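You operate a simulated robot arm through the tools that you are given. There is no shell and no other tool. Be economical: measure what you need, move in short steps, check, and stop when the job is done.

You run a simulated two-armed robot. Do the job below in one go: nothing can be reset, and whatever is moved stays where it is left.

JOB
Open the upper drawer, put the pin on the right half of the wooden bench away in the inside of the upper drawer, then shut the drawer. Close the lower drawer. Stack the small carton labelled "R-29" from the work bench on top of the small carton marked "R-22". Put the white swatch on the work bench away on the left half of the wooden bench. Put the purple block in the red crate. Take the dowel from the work bench and leave it on the grey swatch. Shut the bag flap. Do these in any order.

The check looks at the end state, three seconds after you hand in, the way a careful person would. Anything else that was tipped, shoved, dropped, spilled or broken makes it a failure.

ROBOT AND FRAMES
Two 6-joint arms with two-finger grippers on one trunk, on a base that drives. Base frame: it is fixed to the floor where the robot stands at the start and does not move with it; the origin is under the middle of the robot, x ahead of it, y to its left, z up. Units: mm, rad, N and s.
The left shoulder is at the start at [70, 148, 1410], the right one opposite. With the tool pointing down near the work surface each hand reaches from about 100 to 360 mm from the robot's upright axis, wherever it stands, measured 20 degrees to its own side. Places, roughly: bag flap [1600, 200, 1100]; dowel (2x2x5 cm) [1600, -200, 800]; grey swatch [1250, 0, 750]; inside of the upper drawer [800, 200, 600]; left half of the wooden bench [0, -5100, 900]; lower drawer [700, 0, 400]; pin (2x2x3 cm) [-2100, -4100, 900]; purple block (5x4x4 cm) [1500, 100, 800]; red crate (36x20x15 cm) [-200, -1100, 300]; small carton [1000, 500, 1000]; upper drawer [800, 200, 600]; white swatch [1000, 0, 750]. Payload 2.45 kg a hand.
The tool frame of a hand sits at the grasp point between the pads (the TCP): z along the fingers, y along the line on which they close. The tips reach 30 mm beyond it. Largest opening 106 mm; the body of the gripper starts 79 mm behind the TCP.
Orientation is that of the tool frame in the base frame, as a unit quaternion [x, y, z, w]. With the fingers straight down and closing along the base's y, the tool's x points along the base's -x, its y along +y and its z along -z.

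CONTROLS
- The arms move only by the tool jog_arm. It takes "left_motion", "right_motion" or both (then of equal length, played together; a hand with none holds still); each is a list of rows, each a list of 7 numbers: the shift along the tool's x, y, z in units of 200 mm (1.0 is 200 mm), then the turn, a rotation vector about the tool's x, y, z in units of 180 degrees (1.0 is 180 degrees), then the gripper command, from -1 (shut) to 1 (fully open), values between in proportion. In form: [[x, y, z, wx, wy, wz, grip], ...]. A call has 1 to 8 rows; each row is the pose to reach, as a shift and turn from the pose commanded when the call began, along the tool's axes at that moment. A call with a number of a shift or a turn outside -1 to 1 is refused whole. Each row takes 0.2 s and may step no farther than 50 mm and 0.15 rad from the row before; otherwise, or with a gripper value out of range, the whole call is refused. Where a pose cannot be reached the arm comes as near as it can. A force on the tool above 40 N (or 10 N above the force at the start of the call, whichever is more), or a blocked arm, ends the call early, and 0.2 s more pass. The fingers move at their own pace (about 72 mm/s each) and stop on an object; they squeeze with about 37 N. The grip force told is the motor's: it shows also when the fingers shut on nothing. Time passes only in rows, and 0.2 s behind the last, so rows that repeat a pose let the fingers close. It gives the time, the measured TCP pose, the force on the tool (base axes), the opening and the grip force at its end, in the units of the frame above (readings bear some noise), with the torque about the TCP (base axes, N m) and any sound that the robot's microphone picked up.
- Cameras (640 x 400 px; columns grow to the right, rows downward): "scene" is now at [120.7, 24.4, 1613]; the picture's right is [0.33, -0.94, -0.00], its down [-0.76, -0.27, -0.60] and it looks along [0.56, 0.20, -0.80] (base axes); focal length 272 px, centre (320, 200). "left" rides on the left gripper at [76, 2, -106] in its tool frame; the picture's right is [-0.02, 1.00, 0.00], its down [-0.78, -0.02, -0.62] and it looks along [-0.62, -0.01, 0.78] (tool axes); focal length 247 px, centre (320, 200). "right" rides on the right gripper at [76, -2, -106] in its tool frame; the picture's right is [0.02, 1.00, 0.00], its down [-0.78, 0.02, -0.62] and it looks along [-0.62, 0.01, 0.78] (tool axes); focal length 247 px, centre (320, 200). There is no depth. A picture from a camera that has moved, and an enlarged one, comes with that camera's place and axes in the base frame and with its lens.
- camera(camera): a new picture of that camera. It takes no simulated time.
- lift_body(by): slides the trunk up (or, below 0, down) by that many mm; the arms and the scene camera ride with it, the base frame stays. It gives what a move gives, with no picture.
- steer(legs): drives the robot by 1 to 6 legs, each [ahead, left, turn to the left] in mm, mm and rad, along the robot's own axes; the way and the turn of a leg run together, so that a leg with both is an arc; at most 1500 mm and 3.142 rad a leg. The arms and the cameras ride along, it lands a little off, and it stops where it bumps. It gives what a move gives.
- aim_head(pan, tilt): turns the head with the scene camera to pan (to the left, within 1.501 rad either way) and tilt (down, from -0.506 to 1.204), counted from straight ahead of the robot. It gives what a move gives.
- close_up(camera, box): a new picture of the part [left, top, right, bottom] of that camera's present view, enlarged. It takes no simulated time.
- close_job(): hands the job in; it is judged then, once.

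Go step by step. Nothing tells you exact positions but the pictures and the camera data: compare them with the known pose of the tool, close in by small moves and look again before you grip or let go. The budget is 207 turns and 210 pictures, counting those below and the enlarged ones. Unless the task says otherwise, let go and move clear before handing in.

The tools are called by a JSON object that holds its "op" and its "data". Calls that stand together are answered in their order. jog_arm: Moves the arms, as the interface text tells. Its arguments: {"type":"object","properties":{"left_motion":{"type":"array","items":{"type":"array","items":{"type":"number"}}},"right_motion":{"type":"array","items":{"type":"array","items":{"type":"number"}}}},"required":[]} The other tools are called the same way: lift_body (by) slides the trunk up or down; steer (legs) drives the base; aim_head (pan, tilt) turns the head that bears the scene camera; camera (camera) takes a picture; close_up (camera, box) takes an enlarged picture of a part of a camera's view; close_job () hands the job in.

At the start:

```text
clock: 0.0
left_tool_pos: [429.8, 319.7, 1280.1]
left_tcp_rot: [0.0, 1.0, -0.001, 0.001]
left_contact_force: [-0.2, 0.2, 0.5]
left_moment: [0.03, 0.02, -0.01]
left_gripper_width: 106.3
left_gripper_force: 0.1
right_tool_pos: [598.5, -173.5, 1000.7]
right_tcp_rot: [0.0, 1.0, 0.0, -0.001]
right_contact_force: [-0.3, -0.1, 0.1]
right_moment: [0.02, -0.04, -0.01]
right_gripper_width: 105.6
right_gripper_force: 0.0
trunk travel left (down, up): [-883.0, 57.0]
robot x, y, heading: [-2.2, 0.4, 0.006]
head pan, tilt: [0.339, 0.93]
```

scene: 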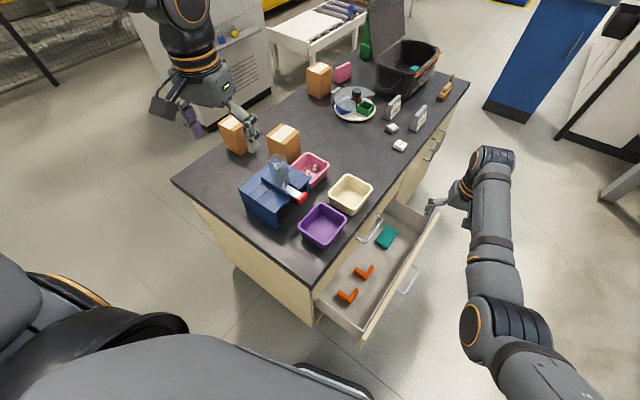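
right: 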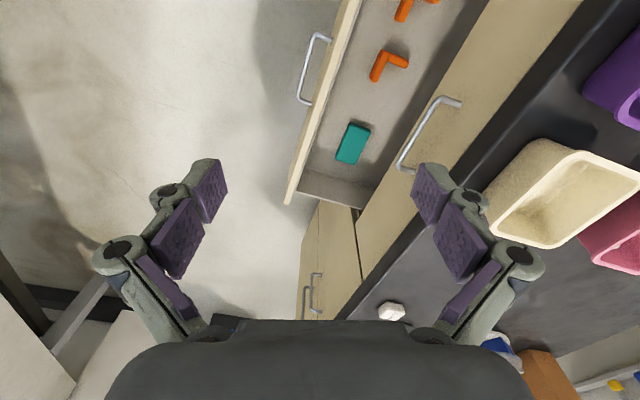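
left: 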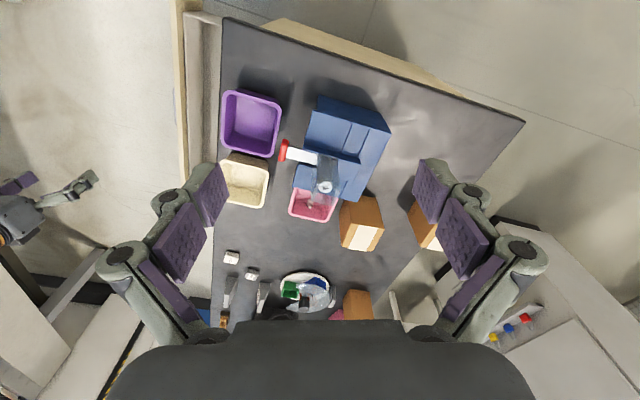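

I see the work bench with drawers ahead, the lower drawer open; I'll look closer and survey around before moving.

{"op": "close_up", "data": {"camera": "scene", "box": [200, 40, 480, 215]}}

{"op": "close_up", "data": {"camera": "scene", "box": [220, 130, 460, 350]}}

{"op": "aim_head", "data": {"pan": 0.2, "tilt": 0.5}}

{"op": "camera", "data": {"camera": "scene"}}

{"op": "aim_head", "data": {"pan": -1.4, "tilt": 0.4}}

{"op": "camera", "data": {"camera": "scene"}}

```text
2.29 times, centred on (340, 128) of scene
camera zoom: at [120.7, 24.4, 1613.0], right [0.33, -0.94, 0.0], down [-0.76, -0.27, -0.6], along [0.56, 0.2, -0.8], focal length 623 px, centre (274, 366)
```

zoom: 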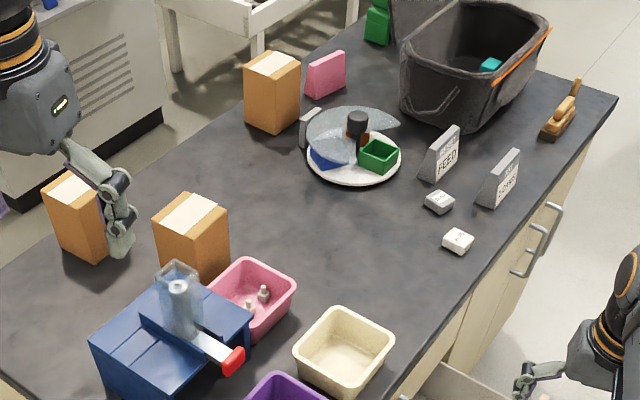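

```text
1.82 times, centred on (340, 240) of scene
camera zoom: at [120.7, 24.4, 1613.0], right [0.33, -0.94, 0.0], down [-0.76, -0.27, -0.6], along [0.56, 0.2, -0.8], focal length 495 px, centre (284, 127)
```

zoom: 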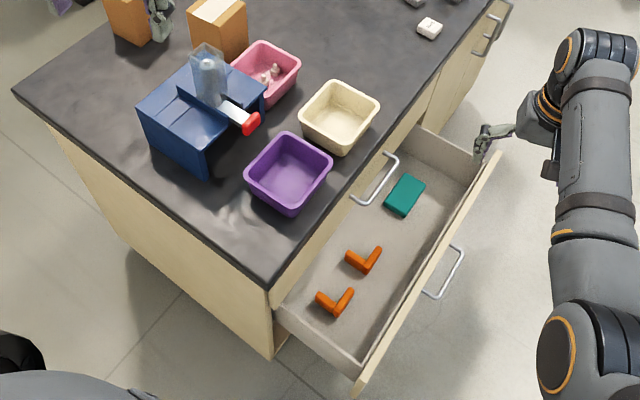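

```text
clock: 0.9
left_tool_pos: [430.1, 320.7, 1280.8]
left_tcp_rot: [0.0, 1.0, -0.001, 0.001]
left_contact_force: [0.4, 0.5, -1.8]
left_moment: [-0.02, 0.02, -0.01]
left_gripper_width: 106.0
left_gripper_force: 0.1
right_tool_pos: [599.4, -172.1, 999.2]
right_tcp_rot: [0.0, 1.0, 0.001, 0.0]
right_contact_force: [0.1, 0.6, -0.6]
right_moment: [-0.01, 0.0, 0.02]
right_gripper_width: 105.8
right_gripper_force: 0.3
trunk travel left (down, up): [-883.0, 57.0]
robot x, y, heading: [-0.7, -1.7, 0.0]
head pan, tilt: [0.201, 0.499]
```

```text
204 pictures are left
camera scene: at [140.1, 18.2, 1649.1], right [0.2, -0.98, 0.0], down [-0.47, -0.1, -0.88], along [0.86, 0.18, -0.48], focal length 272 px, centre (320, 200)
```

scene: 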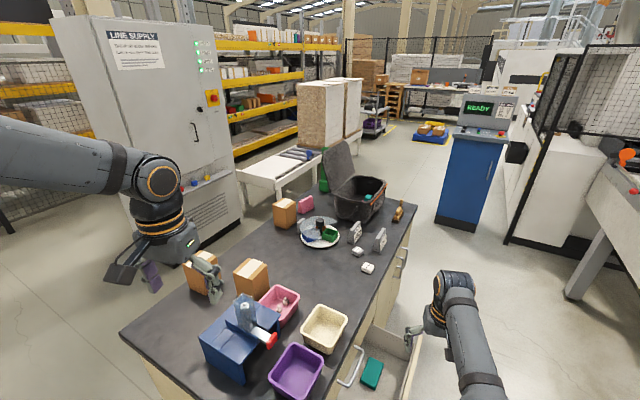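

```text
clock: 2.6
left_tool_pos: [430.5, 319.5, 1280.5]
left_tcp_rot: [0.0, 1.0, 0.0, 0.001]
left_contact_force: [0.2, -0.8, 0.2]
left_moment: [0.0, -0.02, -0.01]
left_gripper_width: 105.8
left_gripper_force: 0.1
right_tool_pos: [598.4, -172.3, 999.9]
right_tcp_rot: [0.0, 1.0, 0.0, 0.0]
right_contact_force: [-0.5, 1.6, 0.4]
right_moment: [-0.01, -0.01, 0.01]
right_gripper_width: 105.9
right_gripper_force: 0.1
trunk travel left (down, up): [-883.0, 57.0]
robot x, y, heading: [-1.4, 1.5, 0.002]
head pan, tilt: [-1.4, 0.4]
```

```text
203 pictures are left
camera scene: at [66.9, -91.3, 1658.3], right [-0.99, -0.17, 0.0], down [-0.07, 0.38, -0.92], along [0.16, -0.91, -0.39], focal length 272 px, centre (320, 200)
```

scene: 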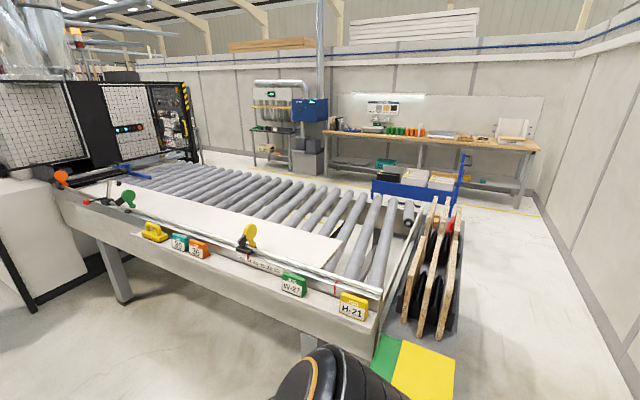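

The conveyor lies to the right and the wooden bench behind it. I look for the red crate and at details of the far bench.

{"op": "close_up", "data": {"camera": "scene", "box": [320, 80, 560, 230]}}

{"op": "aim_head", "data": {"pan": -1.5, "tilt": 1.1}}

{"op": "camera", "data": {"camera": "scene"}}

```text
2.67 times, centred on (440, 155) of scene
camera zoom: at [66.9, -91.3, 1658.3], right [-0.99, -0.17, 0.0], down [-0.07, 0.38, -0.92], along [0.16, -0.91, -0.39], focal length 727 px, centre (0, 320)
```

zoom: 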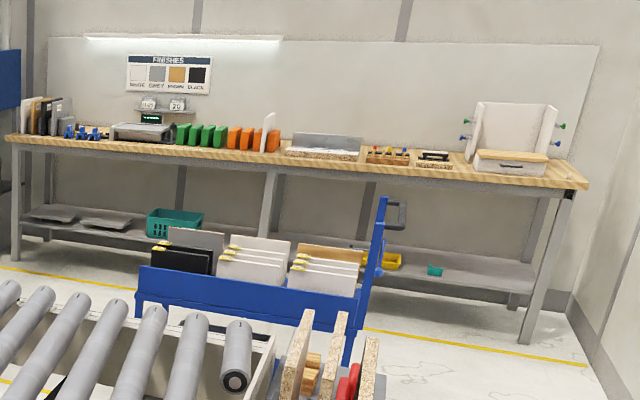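

```text
clock: 3.6
left_tool_pos: [429.1, 318.7, 1280.4]
left_tcp_rot: [0.0, 1.0, -0.001, 0.001]
left_contact_force: [0.9, -0.2, -0.1]
left_moment: [0.01, 0.0, -0.01]
left_gripper_width: 105.9
left_gripper_force: 0.1
right_tool_pos: [599.1, -173.3, 999.7]
right_tcp_rot: [0.0, 1.0, 0.0, 0.0]
right_contact_force: [0.2, -0.5, 1.4]
right_moment: [0.0, 0.01, 0.02]
right_gripper_width: 105.9
right_gripper_force: 0.1
trunk travel left (down, up): [-883.0, 57.0]
robot x, y, heading: [1.5, -0.3, 0.001]
head pan, tilt: [-1.499, 1.1]
```

```text
201 pictures are left
camera scene: at [55.5, -63.1, 1601.5], right [-1.0, -0.07, 0.0], down [-0.06, 0.89, -0.45], along [0.03, -0.45, -0.89], focal length 272 px, centre (320, 200)
```

scene: 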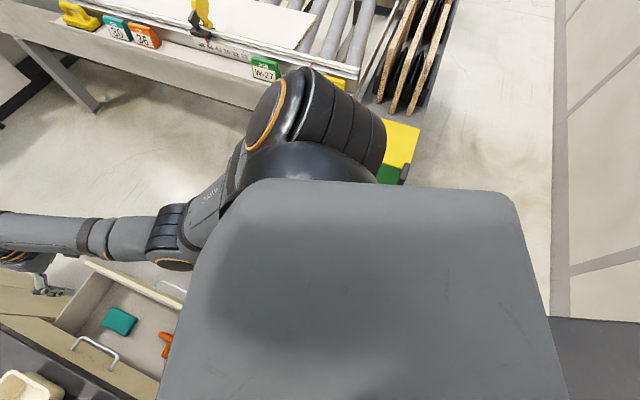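

The work bench is about 750 high, from near corner [380,147] to the far right corner [1800,-284]. I want sharper looks at the objects on it.

{"op": "aim_head", "data": {"pan": 0.15, "tilt": 0.6}}

{"op": "close_up", "data": {"camera": "scene", "box": [280, 80, 440, 180]}}

{"op": "close_up", "data": {"camera": "scene", "box": [280, 160, 440, 260]}}

{"op": "close_up", "data": {"camera": "scene", "box": [160, 150, 320, 250]}}

{"op": "close_up", "data": {"camera": "scene", "box": [200, 240, 440, 390]}}

```text
clock: 5.3
left_tool_pos: [430.5, 320.4, 1280.6]
left_tcp_rot: [0.0, 1.0, 0.001, 0.0]
left_contact_force: [1.4, 0.1, -0.5]
left_moment: [0.01, -0.01, -0.02]
left_gripper_width: 106.0
left_gripper_force: 0.1
right_tool_pos: [599.5, -172.6, 999.3]
right_tcp_rot: [0.0, 1.0, 0.001, 0.0]
right_contact_force: [0.6, 0.0, -0.7]
right_moment: [-0.02, -0.02, -0.02]
right_gripper_width: 105.7
right_gripper_force: 0.0
trunk travel left (down, up): [-883.0, 57.0]
robot x, y, heading: [-2.6, -0.4, -0.001]
head pan, tilt: [0.15, 0.6]
```

```text
4.00 times, centred on (360, 130) of scene
camera zoom: at [138.4, 13.1, 1640.0], right [0.15, -0.99, 0.0], down [-0.56, -0.08, -0.82], along [0.82, 0.12, -0.57], focal length 1090 px, centre (160, 480)
```

zoom: 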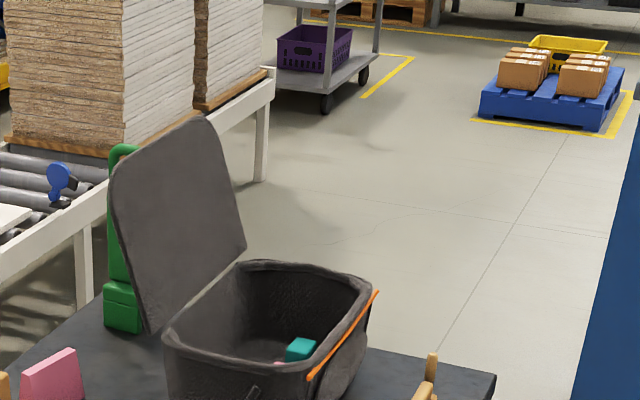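

```text
4.00 times, centred on (360, 210) of scene
camera zoom: at [138.4, 13.1, 1640.0], right [0.15, -0.99, 0.0], down [-0.56, -0.08, -0.82], along [0.82, 0.12, -0.57], focal length 1090 px, centre (160, 160)
```

zoom: 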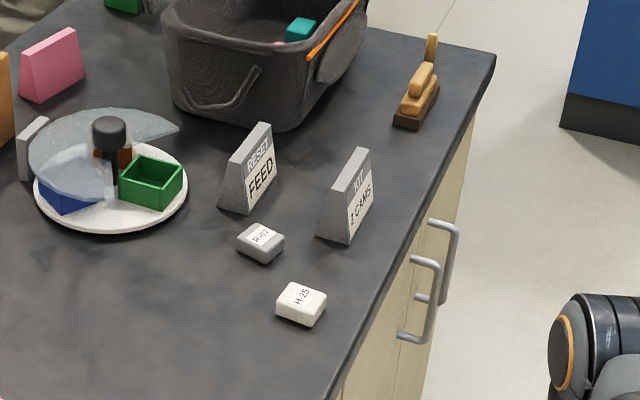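

```text
4.00 times, centred on (240, 200) of scene
camera zoom: at [138.4, 13.1, 1640.0], right [0.15, -0.99, 0.0], down [-0.56, -0.08, -0.82], along [0.82, 0.12, -0.57], focal length 1090 px, centre (640, 200)
```

zoom: 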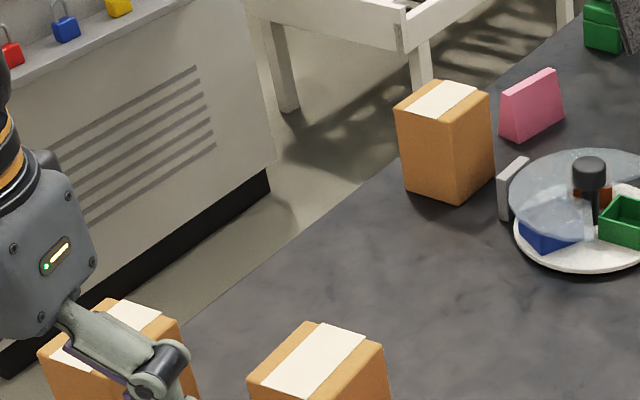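

```text
2.67 times, centred on (320, 315) of scene
camera zoom: at [138.4, 13.1, 1640.0], right [0.15, -0.99, 0.0], down [-0.56, -0.08, -0.82], along [0.82, 0.12, -0.57], focal length 727 px, centre (320, -107)
```

zoom: 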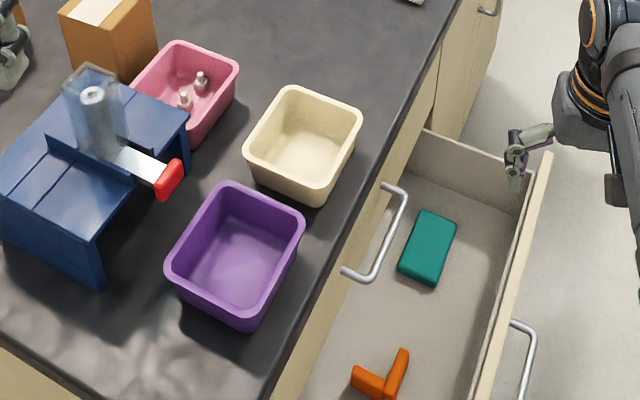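

The swatches (grey R-07, white H-25) and bins are clear; first I'll shut the lower drawer. I retract the right hand, then drive into the aisle between bench and conveyor facing the drawer front.

{"op": "jog_arm", "data": {"right_motion": [[0.25, 0, -0.12, 0, 0, 0, -1], [0.5, 0, -0.25, 0, 0, 0, -1], [0.75, 0, -0.37, 0, 0, 0, -1], [1.0, 0, -0.5, 0, 0, 0, -1]]}}

{"op": "steer", "data": {"legs": [[0, -500, 0], [541, -150, 0]]}}

{"op": "aim_head", "data": {"pan": 0.8, "tilt": 0.8}}

{"op": "camera", "data": {"camera": "scene"}}

```text
refused: row 1 steps farther than a row can; nothing moved
```

```text
clock: 11.1
left_tool_pos: [968.3, -336.0, 1280.9]
left_tcp_rot: [0.001, 1.0, -0.001, 0.002]
left_contact_force: [0.4, -0.3, -0.2]
left_moment: [-0.01, -0.03, -0.01]
left_gripper_width: 105.9
left_gripper_force: 0.1
right_tool_pos: [1137.5, -830.6, 1000.9]
right_tcp_rot: [0.002, 1.0, 0.0, 0.0]
right_contact_force: [-0.2, 0.2, -0.9]
right_moment: [0.02, 0.02, 0.04]
right_gripper_width: 106.0
right_gripper_force: 0.1
trunk travel left (down, up): [-883.0, 57.0]
robot x, y, heading: [537.4, -658.3, -0.001]
head pan, tilt: [0.15, 0.6]
```

```text
clock: 12.1
left_tool_pos: [969.4, -335.2, 1281.4]
left_tcp_rot: [0.002, 1.0, -0.002, 0.001]
left_contact_force: [-0.1, -0.2, -0.4]
left_moment: [-0.01, -0.01, 0.0]
left_gripper_width: 105.6
left_gripper_force: 0.0
right_tool_pos: [1139.8, -829.8, 1000.7]
right_tcp_rot: [0.001, 1.0, 0.0, 0.0]
right_contact_force: [0.0, -0.5, 0.3]
right_moment: [-0.02, -0.01, 0.02]
right_gripper_width: 105.9
right_gripper_force: 0.0
trunk travel left (down, up): [-883.0, 57.0]
robot x, y, heading: [540.9, -653.0, -0.001]
head pan, tilt: [0.799, 0.799]
```

```text
196 pictures are left
camera scene: at [647.8, -598.4, 1623.2], right [0.71, -0.7, 0.0], down [-0.5, -0.51, -0.7], along [0.49, 0.5, -0.72], focal length 272 px, centre (320, 200)
```

scene: 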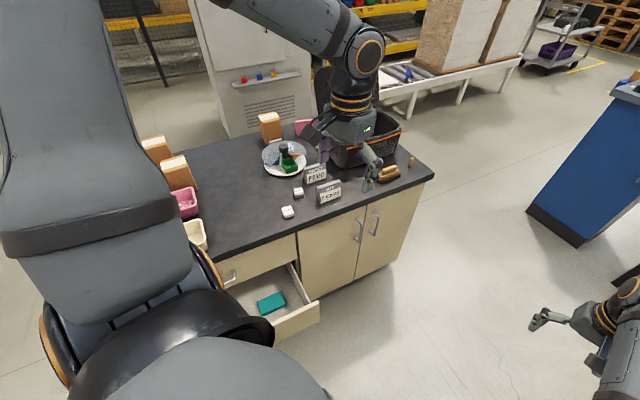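

Position reached safely. I retract the right hand in smaller steps and then turn to face the drawers.

{"op": "jog_arm", "data": {"right_motion": [[0.2, 0, -0.08, 0, 0, 0, -1], [0.4, 0, -0.16, 0, 0, 0, -1], [0.6, 0, -0.25, 0, 0, 0, -1], [0.8, 0, -0.33, 0, 0, 0, -1], [1.0, 0, -0.41, 0, 0, 0, -1], [1.0, 0, -0.5, 0, 0, 0, -1]]}}

{"op": "steer", "data": {"legs": [[0, 0, 1.27]]}}

{"op": "aim_head", "data": {"pan": 0.0, "tilt": 1.0}}

{"op": "camera", "data": {"camera": "scene"}}

{"op": "camera", "data": {"camera": "right"}}

```text
clock: 13.4
left_tool_pos: [969.2, -338.8, 1283.3]
left_tcp_rot: [0.001, 1.0, 0.0, 0.002]
left_contact_force: [0.1, -0.6, -0.8]
left_moment: [0.04, -0.02, -0.01]
left_gripper_width: 105.9
left_gripper_force: 0.1
right_tool_pos: [957.9, -879.1, 1034.3]
right_tcp_rot: [0.007, 0.995, -0.099, 0.011]
right_contact_force: [0.1, -0.2, 0.8]
right_moment: [0.02, -0.05, 0.01]
right_gripper_width: 0.0
right_gripper_force: 28.8
right hand out of reach, approached as far as the arm can: row 3, 4, 5, 6
trunk travel left (down, up): [-883.0, 57.0]
robot x, y, heading: [539.3, -657.6, -0.003]
head pan, tilt: [0.799, 0.799]
stopped in row 6 (right hand): the arm was blocked; the commanded pose is now the measured one
```

```text
clock: 16.9
left_tool_pos: [359.4, -151.6, 1280.9]
left_tcp_rot: [-0.594, 0.804, 0.0, 0.001]
left_contact_force: [0.3, 0.6, 0.2]
left_moment: [-0.02, -0.02, 0.0]
left_gripper_width: 106.0
left_gripper_force: 0.1
right_tool_pos: [875.4, -318.4, 1034.4]
right_tcp_rot: [-0.586, 0.804, -0.071, 0.068]
right_contact_force: [0.6, 0.5, 1.0]
right_moment: [0.02, 0.01, -0.01]
right_gripper_width: 0.1
right_gripper_force: 28.4
trunk travel left (down, up): [-883.0, 57.0]
robot x, y, heading: [538.1, -656.4, 1.271]
head pan, tilt: [0.799, 0.799]
```

```text
clock: 18.1
left_tool_pos: [361.5, -151.0, 1280.2]
left_tcp_rot: [-0.593, 0.805, 0.0, 0.001]
left_contact_force: [0.4, -0.5, 0.2]
left_moment: [0.05, 0.03, 0.03]
left_gripper_width: 106.0
left_gripper_force: 0.1
right_tool_pos: [876.5, -318.6, 1035.5]
right_tcp_rot: [-0.586, 0.804, -0.073, 0.068]
right_contact_force: [-0.7, 0.3, 0.4]
right_moment: [0.02, -0.02, 0.01]
right_gripper_width: 0.1
right_gripper_force: 27.9
trunk travel left (down, up): [-883.0, 57.0]
robot x, y, heading: [542.1, -656.3, 1.273]
head pan, tilt: [0.0, 1.0]
```

```text
195 pictures are left
camera scene: at [576.4, -541.4, 1608.1], right [0.96, -0.29, 0.0], down [-0.25, -0.8, -0.54], along [0.16, 0.52, -0.84], focal length 272 px, centre (320, 200)
```

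scene: 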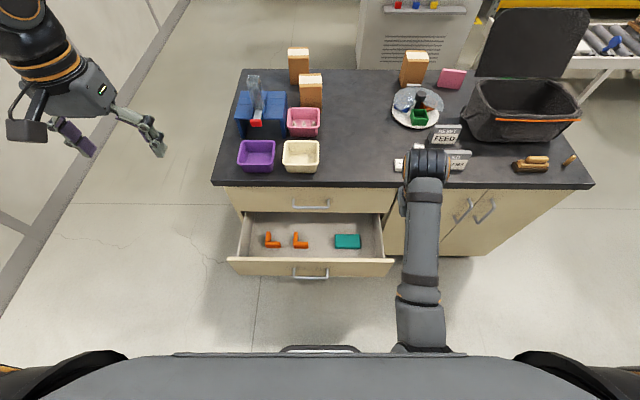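

```text
194 pictures are left
camera right: at [833.4, -387.3, 1136.4], right [-0.94, 0.28, -0.2], down [0.1, 0.77, 0.62], along [0.33, 0.57, -0.76], focal length 247 px, centre (320, 200)
```

right: 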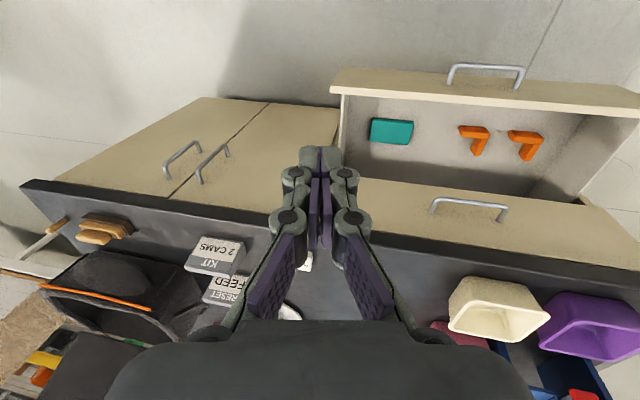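

Aligned with the drawers now; I can see a small dowel near the far right corner. Zoom in on the bag, dowel and labels.

{"op": "close_up", "data": {"camera": "scene", "box": [440, 60, 600, 180]}}

{"op": "close_up", "data": {"camera": "scene", "box": [220, 40, 480, 190]}}

{"op": "close_up", "data": {"camera": "scene", "box": [210, 170, 410, 290]}}

```text
3.33 times, centred on (520, 120) of scene
camera zoom: at [576.4, -541.4, 1608.1], right [0.96, -0.29, 0.0], down [-0.25, -0.8, -0.54], along [0.16, 0.52, -0.84], focal length 908 px, centre (-347, 467)
```

zoom: 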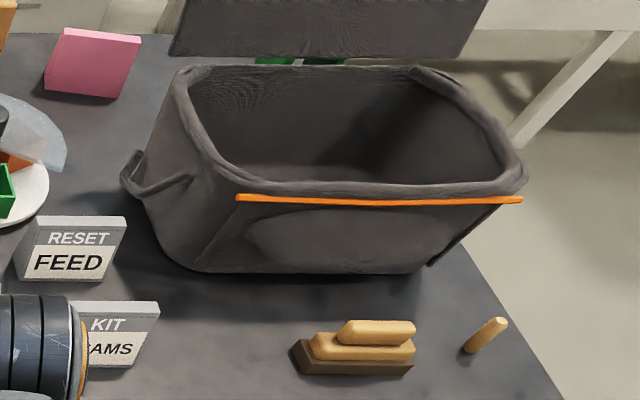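

```text
2.46 times, centred on (350, 115) of scene
camera zoom: at [576.4, -541.4, 1608.1], right [0.96, -0.29, 0.0], down [-0.25, -0.8, -0.54], along [0.16, 0.52, -0.84], focal length 671 px, centre (246, 409)
```

zoom: 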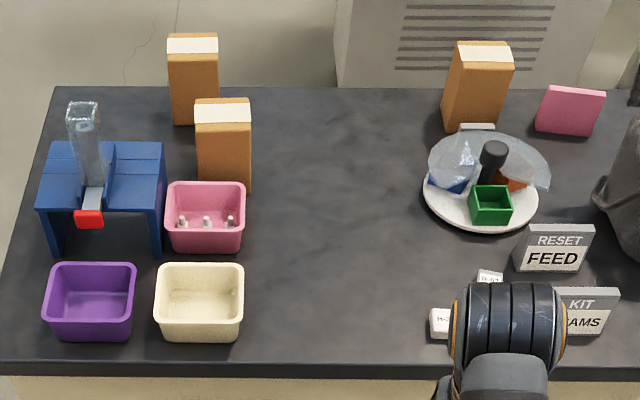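

```text
3.20 times, centred on (310, 230) of scene
camera zoom: at [576.4, -541.4, 1608.1], right [0.96, -0.29, 0.0], down [-0.25, -0.8, -0.54], along [0.16, 0.52, -0.84], focal length 872 px, centre (352, 104)
```

zoom: 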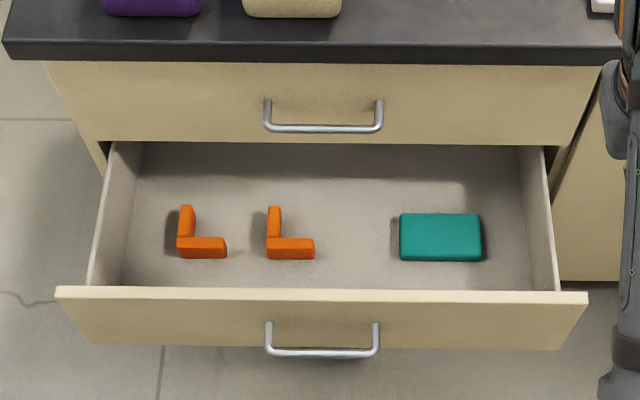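

Lower drawer front is about 540 mm ahead of the robot, open ~230 mm. I shift left, straighten the right tool, and lower the trunk to bring its closed fingers in front of the drawer.

{"op": "steer", "data": {"legs": [[0, 130, 0]]}}

{"op": "jog_arm", "data": {"right_motion": [[-0.1, 0, 0, -0.03, 0, 0, -1], [-0.1, 0, 0, -0.063, 0, 0, -1]]}}

{"op": "lift_body", "data": {"by": -600}}

{"op": "camera", "data": {"camera": "scene"}}

{"op": "camera", "data": {"camera": "right"}}

```text
clock: 19.3
left_tool_pos: [240.6, -113.2, 1281.2]
left_tcp_rot: [-0.594, 0.805, 0.002, 0.001]
left_contact_force: [0.1, -1.1, 0.3]
left_moment: [0.05, -0.02, 0.01]
left_gripper_width: 106.1
left_gripper_force: 0.0
right_tool_pos: [755.3, -281.4, 1034.6]
right_tcp_rot: [-0.586, 0.805, -0.071, 0.067]
right_contact_force: [-1.1, -0.5, -0.6]
right_moment: [0.02, 0.01, -0.01]
right_gripper_width: 0.1
right_gripper_force: 28.6
trunk travel left (down, up): [-883.0, 57.0]
robot x, y, heading: [417.7, -618.5, 1.271]
head pan, tilt: [0.0, 1.0]
```

```text
clock: 19.9
left_tool_pos: [242.5, -113.3, 1281.0]
left_tcp_rot: [-0.593, 0.805, 0.001, 0.0]
left_contact_force: [0.4, -1.0, -0.7]
left_moment: [0.0, 0.01, 0.0]
left_gripper_width: 106.0
left_gripper_force: 0.1
right_tool_pos: [765.2, -260.7, 1018.2]
right_tcp_rot: [-0.59, 0.807, 0.009, 0.01]
right_contact_force: [-0.4, -0.3, 0.3]
right_moment: [-0.03, 0.04, -0.02]
right_gripper_width: 0.0
right_gripper_force: 29.0
right hand out of reach, approached as far as the arm can: row 1, 2
trunk travel left (down, up): [-883.0, 57.0]
robot x, y, heading: [419.1, -613.9, 1.27]
head pan, tilt: [0.0, 1.0]
```

```text
refused: -600 is not a number from -400 to 400
```

```text
190 pictures are left
camera scene: at [458.0, -504.6, 1608.0], right [0.96, -0.3, 0.0], down [-0.25, -0.8, -0.54], along [0.16, 0.52, -0.84], focal length 272 px, centre (320, 200)
```

scene: 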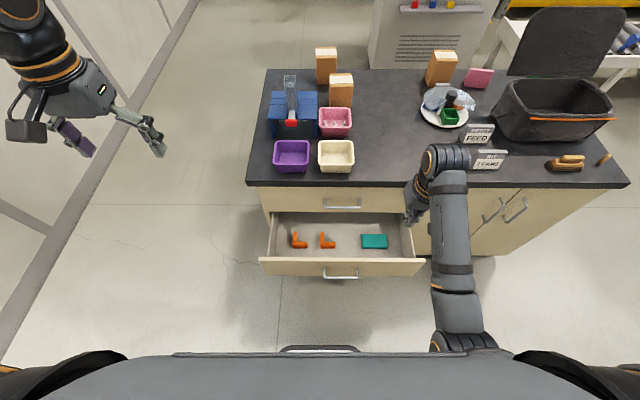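

```text
189 pictures are left
camera right: at [741.3, -335.2, 1122.8], right [-0.96, 0.28, 0.0], down [0.22, 0.73, 0.64], along [0.18, 0.62, -0.77], focal length 247 px, centre (320, 200)
```

right: 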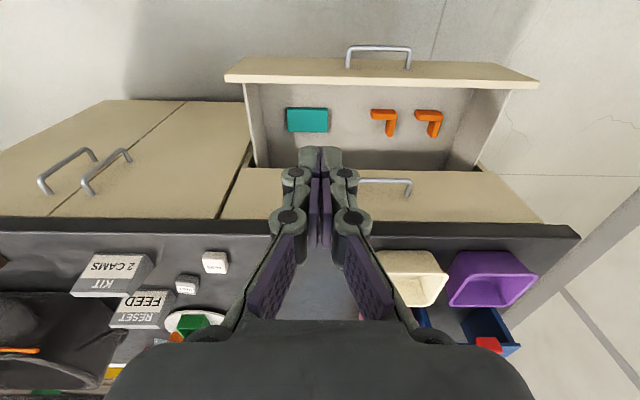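

The hand hangs clear in front of the drawer; lowering in two stages.

{"op": "lift_body", "data": {"by": -400}}

{"op": "lift_body", "data": {"by": -190}}

{"op": "camera", "data": {"camera": "scene"}}

{"op": "camera", "data": {"camera": "right"}}

```text
clock: 23.8
left_tool_pos: [238.5, -112.6, 879.6]
left_tcp_rot: [-0.593, 0.805, 0.001, 0.001]
left_contact_force: [-0.2, -0.2, -0.2]
left_moment: [-0.02, 0.0, 0.0]
left_gripper_width: 106.1
left_gripper_force: 0.0
right_tool_pos: [762.0, -258.1, 620.4]
right_tcp_rot: [-0.589, 0.808, 0.007, 0.011]
right_contact_force: [0.5, 0.6, -0.2]
right_moment: [0.01, 0.03, -0.02]
right_gripper_width: 0.0
right_gripper_force: 28.7
trunk travel left (down, up): [-483.0, 457.0]
robot x, y, heading: [418.6, -618.8, 1.272]
head pan, tilt: [0.0, 1.0]
```

```text
clock: 25.8
left_tool_pos: [237.5, -113.1, 690.7]
left_tcp_rot: [-0.594, 0.805, 0.001, 0.0]
left_contact_force: [-0.6, 0.2, 1.3]
left_moment: [-0.02, -0.02, 0.0]
left_gripper_width: 106.1
left_gripper_force: 0.0
right_tool_pos: [760.7, -259.4, 430.8]
right_tcp_rot: [-0.59, 0.807, 0.008, 0.011]
right_contact_force: [-0.2, 0.1, 0.2]
right_moment: [-0.02, 0.01, 0.0]
right_gripper_width: 0.0
right_gripper_force: 28.5
trunk travel left (down, up): [-293.0, 647.0]
robot x, y, heading: [417.4, -618.0, 1.269]
head pan, tilt: [0.0, 1.0]
```

```text
188 pictures are left
camera scene: at [453.3, -503.7, 1018.1], right [0.96, -0.3, 0.0], down [-0.25, -0.8, -0.54], along [0.16, 0.52, -0.84], focal length 272 px, centre (320, 200)
```

scene: 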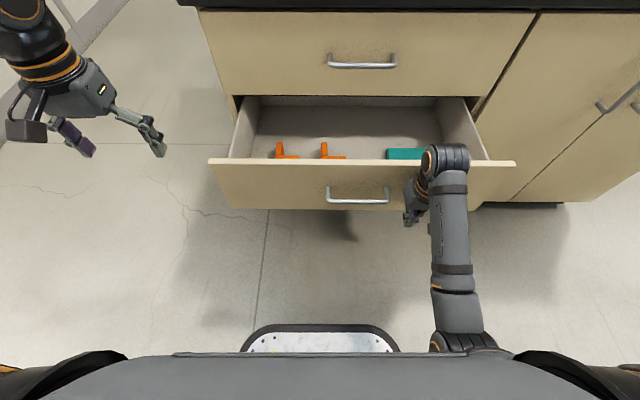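

```text
187 pictures are left
camera right: at [737.9, -334.6, 533.6], right [-0.96, 0.28, 0.0], down [0.22, 0.73, 0.64], along [0.18, 0.62, -0.77], focal length 247 px, centre (320, 200)
```

right: 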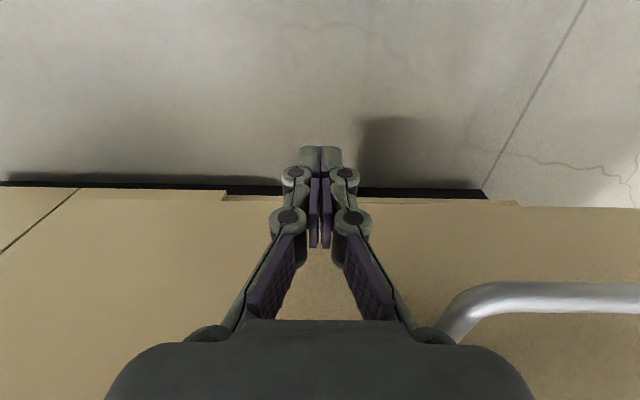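

Fingers are in front of the drawer face. I tilt the tool forward so the wrist trails behind the fingers during the push.

{"op": "jog_arm", "data": {"right_motion": [[0, 0, 0, 0, -0.045, 0, -1], [0, 0, 0, 0, -0.09, 0, -1], [0, 0, 0, 0, -0.135, 0, -1], [0, 0, 0, 0, -0.18, 0, -1], [0, 0, 0, 0, -0.225, 0, -1]]}}

{"op": "camera", "data": {"camera": "scene"}}

```text
clock: 27.0
left_tool_pos: [238.8, -112.0, 691.0]
left_tcp_rot: [-0.593, 0.805, 0.001, 0.001]
left_contact_force: [0.5, -0.2, 0.1]
left_moment: [-0.03, 0.02, 0.0]
left_gripper_width: 106.1
left_gripper_force: 0.0
right_tool_pos: [760.4, -258.8, 428.7]
right_tcp_rot: [-0.55, 0.754, 0.213, 0.291]
right_contact_force: [0.1, 1.0, 0.2]
right_moment: [-0.02, -0.02, -0.02]
right_gripper_width: 0.0
right_gripper_force: 28.8
trunk travel left (down, up): [-293.0, 647.0]
robot x, y, heading: [417.9, -622.4, 1.266]
head pan, tilt: [0.0, 1.0]
```

```text
186 pictures are left
camera scene: at [453.3, -503.7, 1018.1], right [0.96, -0.3, 0.0], down [-0.25, -0.8, -0.54], along [0.16, 0.52, -0.84], focal length 272 px, centre (320, 200)
```

scene: 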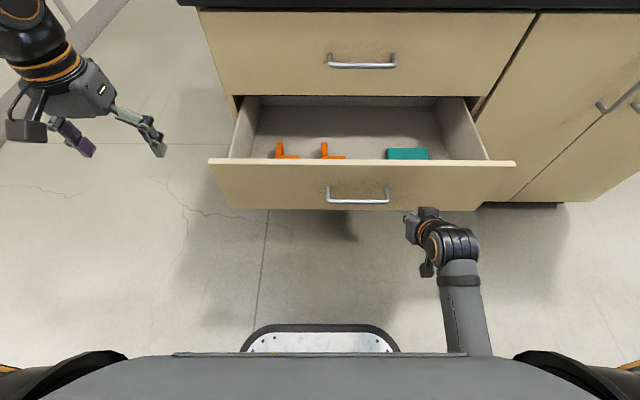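

Good posture. I push straight ahead in horizontal steps.

{"op": "jog_arm", "data": {"right_motion": [[-0.171, 0, 0.146, 0, 0, 0, -1], [-0.342, 0, 0.292, 0, 0, 0, -1], [-0.513, 0, 0.438, 0, 0, 0, -1], [-0.684, 0, 0.584, 0, 0, 0, -1]]}}

{"op": "camera", "data": {"camera": "scene"}}

```text
clock: 28.0
left_tool_pos: [238.3, -112.2, 690.5]
left_tcp_rot: [-0.593, 0.805, 0.001, 0.001]
left_contact_force: [0.6, 0.2, -0.6]
left_moment: [-0.03, 0.04, -0.03]
left_gripper_width: 105.8
left_gripper_force: 0.0
right_tool_pos: [814.6, -85.9, 434.2]
right_tcp_rot: [-0.55, 0.754, 0.212, 0.289]
right_contact_force: [0.5, 0.5, 0.2]
right_moment: [0.0, -0.02, -0.01]
right_gripper_width: 0.1
right_gripper_force: 28.4
trunk travel left (down, up): [-293.0, 647.0]
robot x, y, heading: [418.5, -619.7, 1.274]
head pan, tilt: [0.0, 1.0]
```

```text
185 pictures are left
camera scene: at [453.5, -503.1, 1017.9], right [0.96, -0.3, 0.0], down [-0.25, -0.8, -0.54], along [0.16, 0.52, -0.84], focal length 272 px, centre (320, 200)
```

scene: 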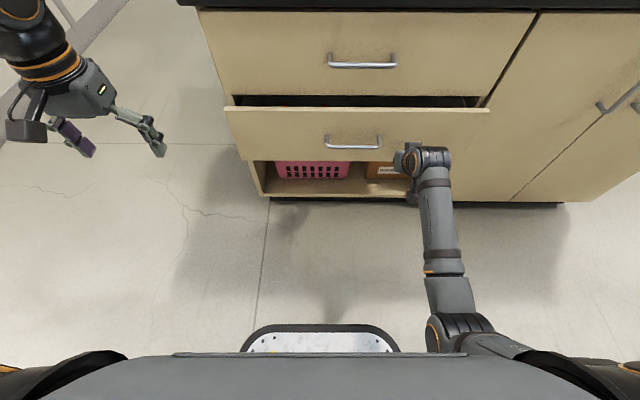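

The drawer slides easily; continue the push.

{"op": "jog_arm", "data": {"right_motion": [[-0.114, 0, 0.097, 0, 0, 0, -1], [-0.228, 0, 0.195, 0, 0, 0, -1], [-0.342, 0, 0.292, 0, 0, 0, -1], [-0.456, 0, 0.39, 0, 0, 0, -1]]}}

{"op": "camera", "data": {"camera": "scene"}}

```text
clock: 28.8
left_tool_pos: [239.7, -113.5, 690.9]
left_tcp_rot: [-0.592, 0.806, -0.001, 0.0]
left_contact_force: [0.0, 0.9, -0.9]
left_moment: [-0.06, 0.07, 0.02]
left_gripper_width: 106.0
left_gripper_force: 0.1
right_tool_pos: [834.4, -25.3, 435.0]
right_tcp_rot: [-0.551, 0.758, 0.207, 0.281]
right_contact_force: [-8.4, -16.8, 8.7]
right_moment: [0.07, 0.03, 0.1]
right_gripper_width: 6.1
right_gripper_force: 28.3
trunk travel left (down, up): [-293.0, 647.0]
robot x, y, heading: [415.2, -618.6, 1.265]
head pan, tilt: [0.0, 1.0]
stopped in row 3 (right hand): the force on the tool passed its limit at 110 N (the readings are from after the stop); the commanded pose is now the measured one
```

```text
184 pictures are left
camera scene: at [453.3, -504.3, 1018.2], right [0.95, -0.3, 0.0], down [-0.25, -0.8, -0.54], along [0.16, 0.52, -0.84], focal length 272 px, centre (320, 200)
```

scene: 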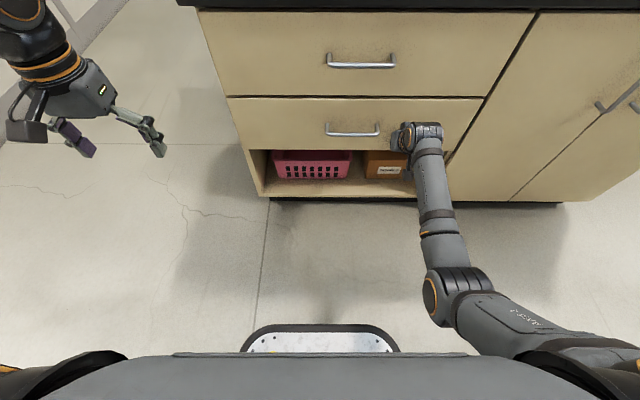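

Lower drawer is shut. I back the hand off and raise the trunk for the bench-top work.

{"op": "jog_arm", "data": {"right_motion": [[0.171, 0, -0.146, 0, 0, 0, -1], [0.342, 0, -0.292, 0, 0, 0, -1], [0.513, 0, -0.438, 0, 0, 0, -1], [0.684, 0, -0.584, 0, 0, 0, -1], [0.855, 0, -0.73, 0, 0, 0, -1], [0.9, 0, -0.8, 0, 0, 0, -1]]}}

{"op": "lift_body", "data": {"by": 400}}

{"op": "lift_body", "data": {"by": 240}}

{"op": "steer", "data": {"legs": [[0, -800, 0]]}}

{"op": "camera", "data": {"camera": "scene"}}

```text
clock: 30.2
left_tool_pos: [238.2, -112.6, 690.4]
left_tcp_rot: [-0.593, 0.805, 0.0, 0.001]
left_contact_force: [-1.3, -0.1, 0.2]
left_moment: [0.03, -0.01, -0.02]
left_gripper_width: 106.1
left_gripper_force: 0.1
right_tool_pos: [761.3, -254.6, 437.0]
right_tcp_rot: [-0.552, 0.757, 0.207, 0.282]
right_contact_force: [0.2, -0.1, 0.2]
right_moment: [0.0, -0.01, 0.01]
right_gripper_width: 0.0
right_gripper_force: 28.6
trunk travel left (down, up): [-293.0, 647.0]
robot x, y, heading: [417.3, -623.7, 1.271]
head pan, tilt: [0.0, 1.0]
```

```text
clock: 34.0
left_tool_pos: [238.2, -112.9, 1091.0]
left_tcp_rot: [-0.593, 0.805, 0.001, 0.001]
left_contact_force: [0.0, 0.0, -0.2]
left_moment: [0.01, -0.03, 0.01]
left_gripper_width: 105.7
left_gripper_force: 0.0
right_tool_pos: [763.0, -254.5, 836.4]
right_tcp_rot: [-0.551, 0.757, 0.207, 0.283]
right_contact_force: [0.1, 0.4, -0.1]
right_moment: [0.03, 0.02, 0.0]
right_gripper_width: 0.2
right_gripper_force: 28.0
trunk travel left (down, up): [-693.0, 247.0]
robot x, y, heading: [420.3, -616.1, 1.27]
head pan, tilt: [0.0, 1.0]
```

```text
clock: 36.5
left_tool_pos: [239.4, -112.3, 1330.5]
left_tcp_rot: [-0.594, 0.805, 0.001, 0.001]
left_contact_force: [0.0, 0.1, -0.7]
left_moment: [0.01, 0.0, 0.01]
left_gripper_width: 105.8
left_gripper_force: 0.1
right_tool_pos: [762.3, -254.1, 1077.8]
right_tcp_rot: [-0.552, 0.757, 0.208, 0.282]
right_contact_force: [-0.7, 0.3, -0.2]
right_moment: [-0.01, 0.02, -0.01]
right_gripper_width: 0.2
right_gripper_force: 28.7
trunk travel left (down, up): [-933.0, 7.0]
robot x, y, heading: [417.6, -616.9, 1.27]
head pan, tilt: [0.0, 1.0]
```

```text
clock: 40.8
left_tool_pos: [1001.7, -349.1, 1329.4]
left_tcp_rot: [-0.593, 0.805, -0.001, 0.001]
left_contact_force: [0.5, -0.1, 0.2]
left_moment: [0.01, 0.0, -0.03]
left_gripper_width: 106.0
left_gripper_force: 0.0
right_tool_pos: [1524.2, -489.6, 1077.3]
right_tcp_rot: [-0.553, 0.756, 0.207, 0.282]
right_contact_force: [-0.7, 0.0, 0.7]
right_moment: [0.01, 0.0, 0.03]
right_gripper_width: 0.1
right_gripper_force: 28.5
trunk travel left (down, up): [-933.0, 7.0]
robot x, y, heading: [1182.0, -853.8, 1.264]
head pan, tilt: [0.0, 1.0]
```

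```text
183 pictures are left
camera scene: at [1216.0, -739.9, 1658.0], right [0.96, -0.29, 0.0], down [-0.25, -0.8, -0.54], along [0.16, 0.52, -0.84], focal length 272 px, centre (320, 200)
```

scene: 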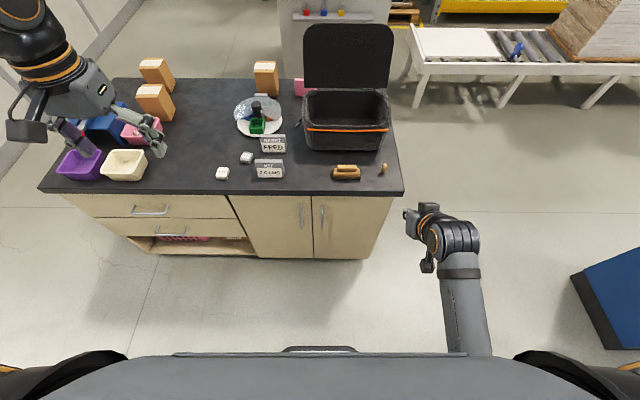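

{"op": "close_up", "data": {"camera": "scene", "box": [200, 60, 420, 200]}}

{"op": "close_up", "data": {"camera": "scene", "box": [60, 50, 220, 150]}}

```text
2.86 times, centred on (310, 130) of scene
camera zoom: at [1216.0, -739.9, 1658.0], right [0.96, -0.29, 0.0], down [-0.25, -0.8, -0.54], along [0.16, 0.52, -0.84], focal length 778 px, centre (349, 400)
```

zoom: 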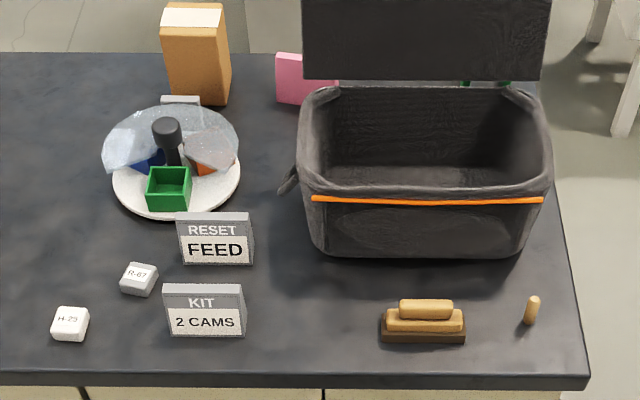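

```text
4.00 times, centred on (140, 100) of scene
camera zoom: at [1216.0, -739.9, 1658.0], right [0.96, -0.29, 0.0], down [-0.25, -0.8, -0.54], along [0.16, 0.52, -0.84], focal length 1090 px, centre (1040, 600)
```

zoom: 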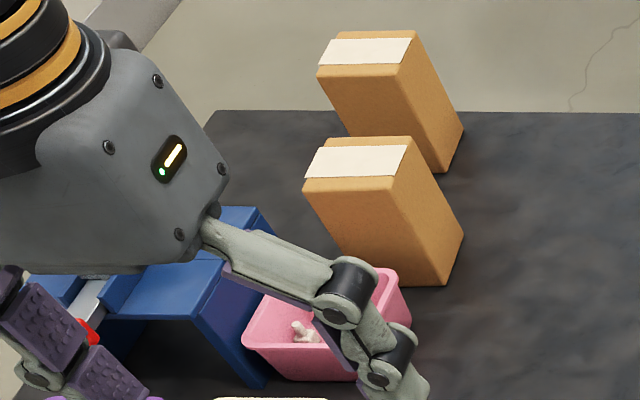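

Carton labels and the purple block aren't visible from here; I suspect the block is in the bag. I drive closer to the bench to look down.

{"op": "steer", "data": {"legs": [[320, 0, 0]]}}

{"op": "aim_head", "data": {"pan": -0.2, "tilt": 0.7}}

{"op": "camera", "data": {"camera": "scene"}}

{"op": "camera", "data": {"camera": "right"}}

{"op": "camera", "data": {"camera": "left"}}

```text
clock: 42.9
left_tool_pos: [1096.1, -46.8, 1331.8]
left_tcp_rot: [-0.593, 0.805, 0.001, 0.001]
left_contact_force: [0.2, -0.1, -0.1]
left_moment: [0.04, 0.01, 0.01]
left_gripper_width: 106.0
left_gripper_force: 0.1
right_tool_pos: [1621.2, -185.7, 1078.1]
right_tcp_rot: [-0.552, 0.756, 0.208, 0.283]
right_contact_force: [-0.2, 0.3, -0.1]
right_moment: [0.01, 0.02, 0.01]
right_gripper_width: 0.2
right_gripper_force: 28.1
trunk travel left (down, up): [-933.0, 7.0]
robot x, y, heading: [1275.7, -550.7, 1.271]
head pan, tilt: [0.0, 1.0]
```

```text
clock: 43.7
left_tool_pos: [1098.1, -42.6, 1330.6]
left_tcp_rot: [-0.593, 0.805, 0.0, 0.0]
left_contact_force: [-0.7, 0.1, -0.9]
left_moment: [-0.03, 0.0, -0.03]
left_gripper_width: 106.0
left_gripper_force: 0.1
right_tool_pos: [1620.8, -184.2, 1075.3]
right_tcp_rot: [-0.552, 0.757, 0.207, 0.282]
right_contact_force: [0.5, -1.2, 0.5]
right_moment: [0.0, 0.01, 0.0]
right_gripper_width: 0.1
right_gripper_force: 28.3
trunk travel left (down, up): [-933.0, 7.0]
robot x, y, heading: [1277.6, -547.6, 1.272]
head pan, tilt: [-0.201, 0.7]
```

```text
180 pictures are left
camera scene: at [1332.7, -425.8, 1681.3], right [0.88, -0.48, 0.0], down [-0.31, -0.57, -0.76], along [0.37, 0.67, -0.65], focal length 272 px, centre (320, 200)
```

scene: 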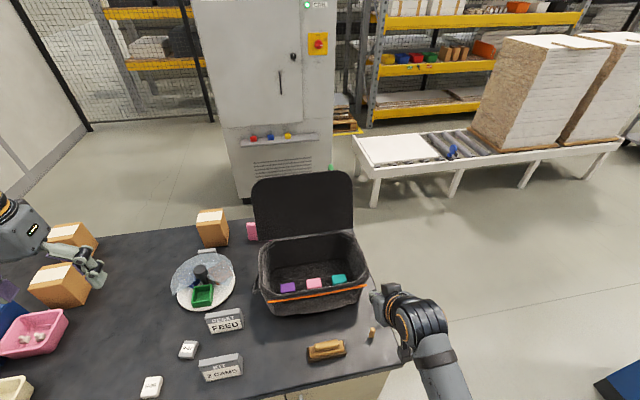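

```text
179 pictures are left
camera right: at [1583.5, -305.0, 1105.8], right [-0.96, 0.29, -0.01], down [0.04, 0.18, 0.98], along [0.29, 0.94, -0.18], focal length 247 px, centre (320, 200)
```

right: 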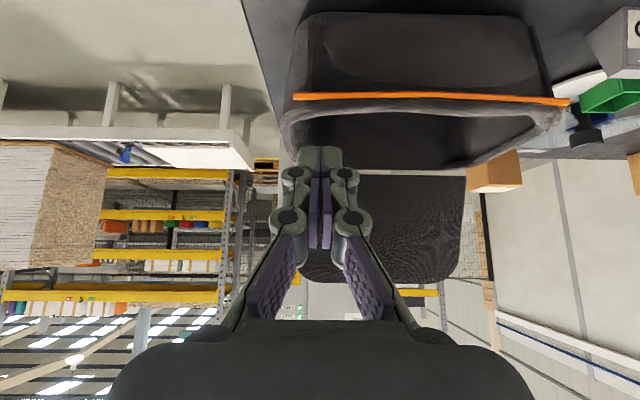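

```text
178 pictures are left
camera left: at [1073.4, -116.0, 1436.5], right [-0.95, 0.32, 0.0], down [0.25, 0.74, 0.62], along [0.2, 0.59, -0.78], focal length 247 px, centre (320, 200)
```

left: 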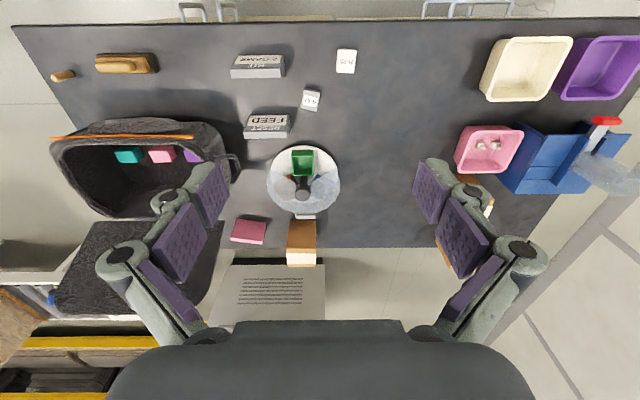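

The bag holds purple, pink and teal blocks along its near wall. Zoom for details.

{"op": "close_up", "data": {"camera": "scene", "box": [240, 170, 400, 370]}}

{"op": "close_up", "data": {"camera": "left", "box": [40, 100, 250, 230]}}

```text
2.00 times, centred on (320, 270) of scene
camera zoom: at [1332.7, -425.8, 1681.3], right [0.88, -0.48, 0.0], down [-0.31, -0.57, -0.76], along [0.37, 0.67, -0.65], focal length 545 px, centre (320, 60)
```

zoom: 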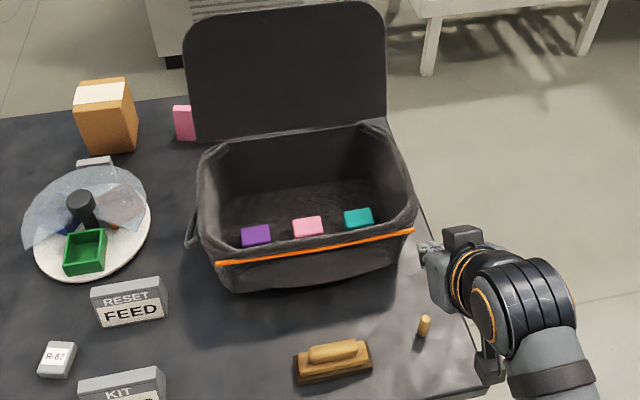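

```text
3.05 times, centred on (145, 165) of left
camera zoom: at [1073.4, -116.0, 1436.5], right [-0.95, 0.32, 0.0], down [0.25, 0.74, 0.62], along [0.2, 0.59, -0.78], focal length 753 px, centre (853, 307)
```

zoom: 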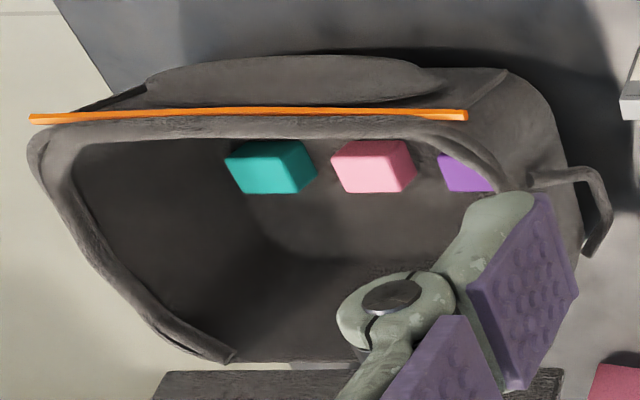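

I locate the purple block near [1487,75,~840]. Before manipulating, check the carton tops and other labels via the left wrist camera.

{"op": "close_up", "data": {"camera": "left", "box": [220, 120, 360, 280]}}

{"op": "close_up", "data": {"camera": "scene", "box": [0, 190, 240, 340]}}

{"op": "close_up", "data": {"camera": "left", "box": [420, 20, 640, 280]}}

```text
2.50 times, centred on (290, 200) of left
camera zoom: at [1073.4, -116.0, 1436.5], right [-0.95, 0.32, 0.0], down [0.25, 0.74, 0.62], along [0.2, 0.59, -0.78], focal length 617 px, centre (395, 200)
```

zoom: 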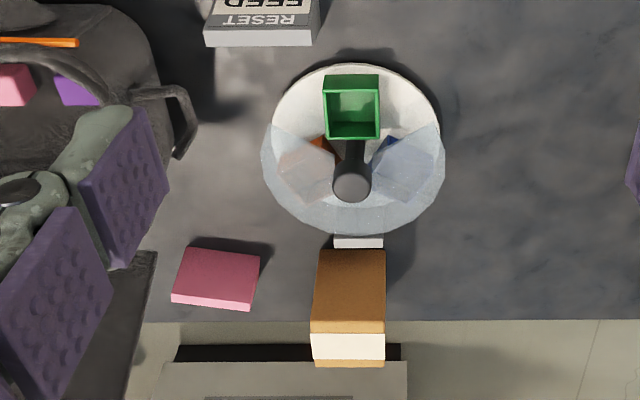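

```text
2.67 times, centred on (120, 265) of scene
camera zoom: at [1332.7, -425.8, 1681.3], right [0.88, -0.48, 0.0], down [-0.31, -0.57, -0.76], along [0.37, 0.67, -0.65], focal length 727 px, centre (853, 27)
```

zoom: 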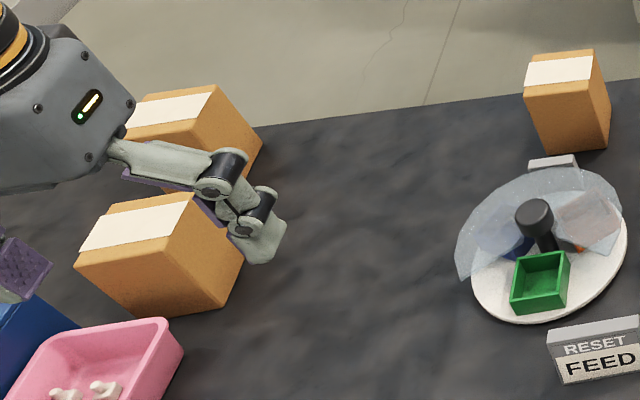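

```text
1.54 times, centred on (530, 150) of left
camera zoom: at [1073.4, -116.0, 1436.5], right [-0.95, 0.32, 0.0], down [0.25, 0.74, 0.62], along [0.2, 0.59, -0.78], focal length 380 px, centre (-3, 277)
```

zoom: 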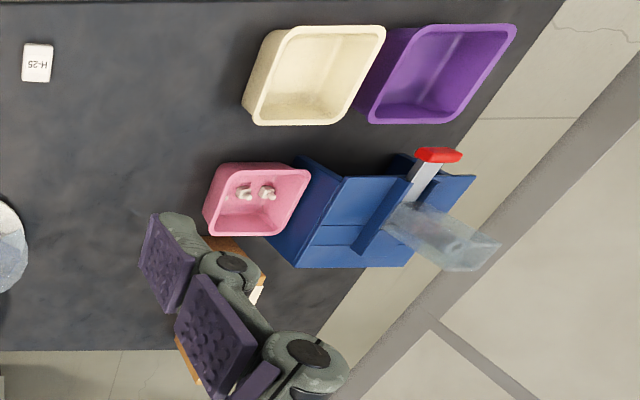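

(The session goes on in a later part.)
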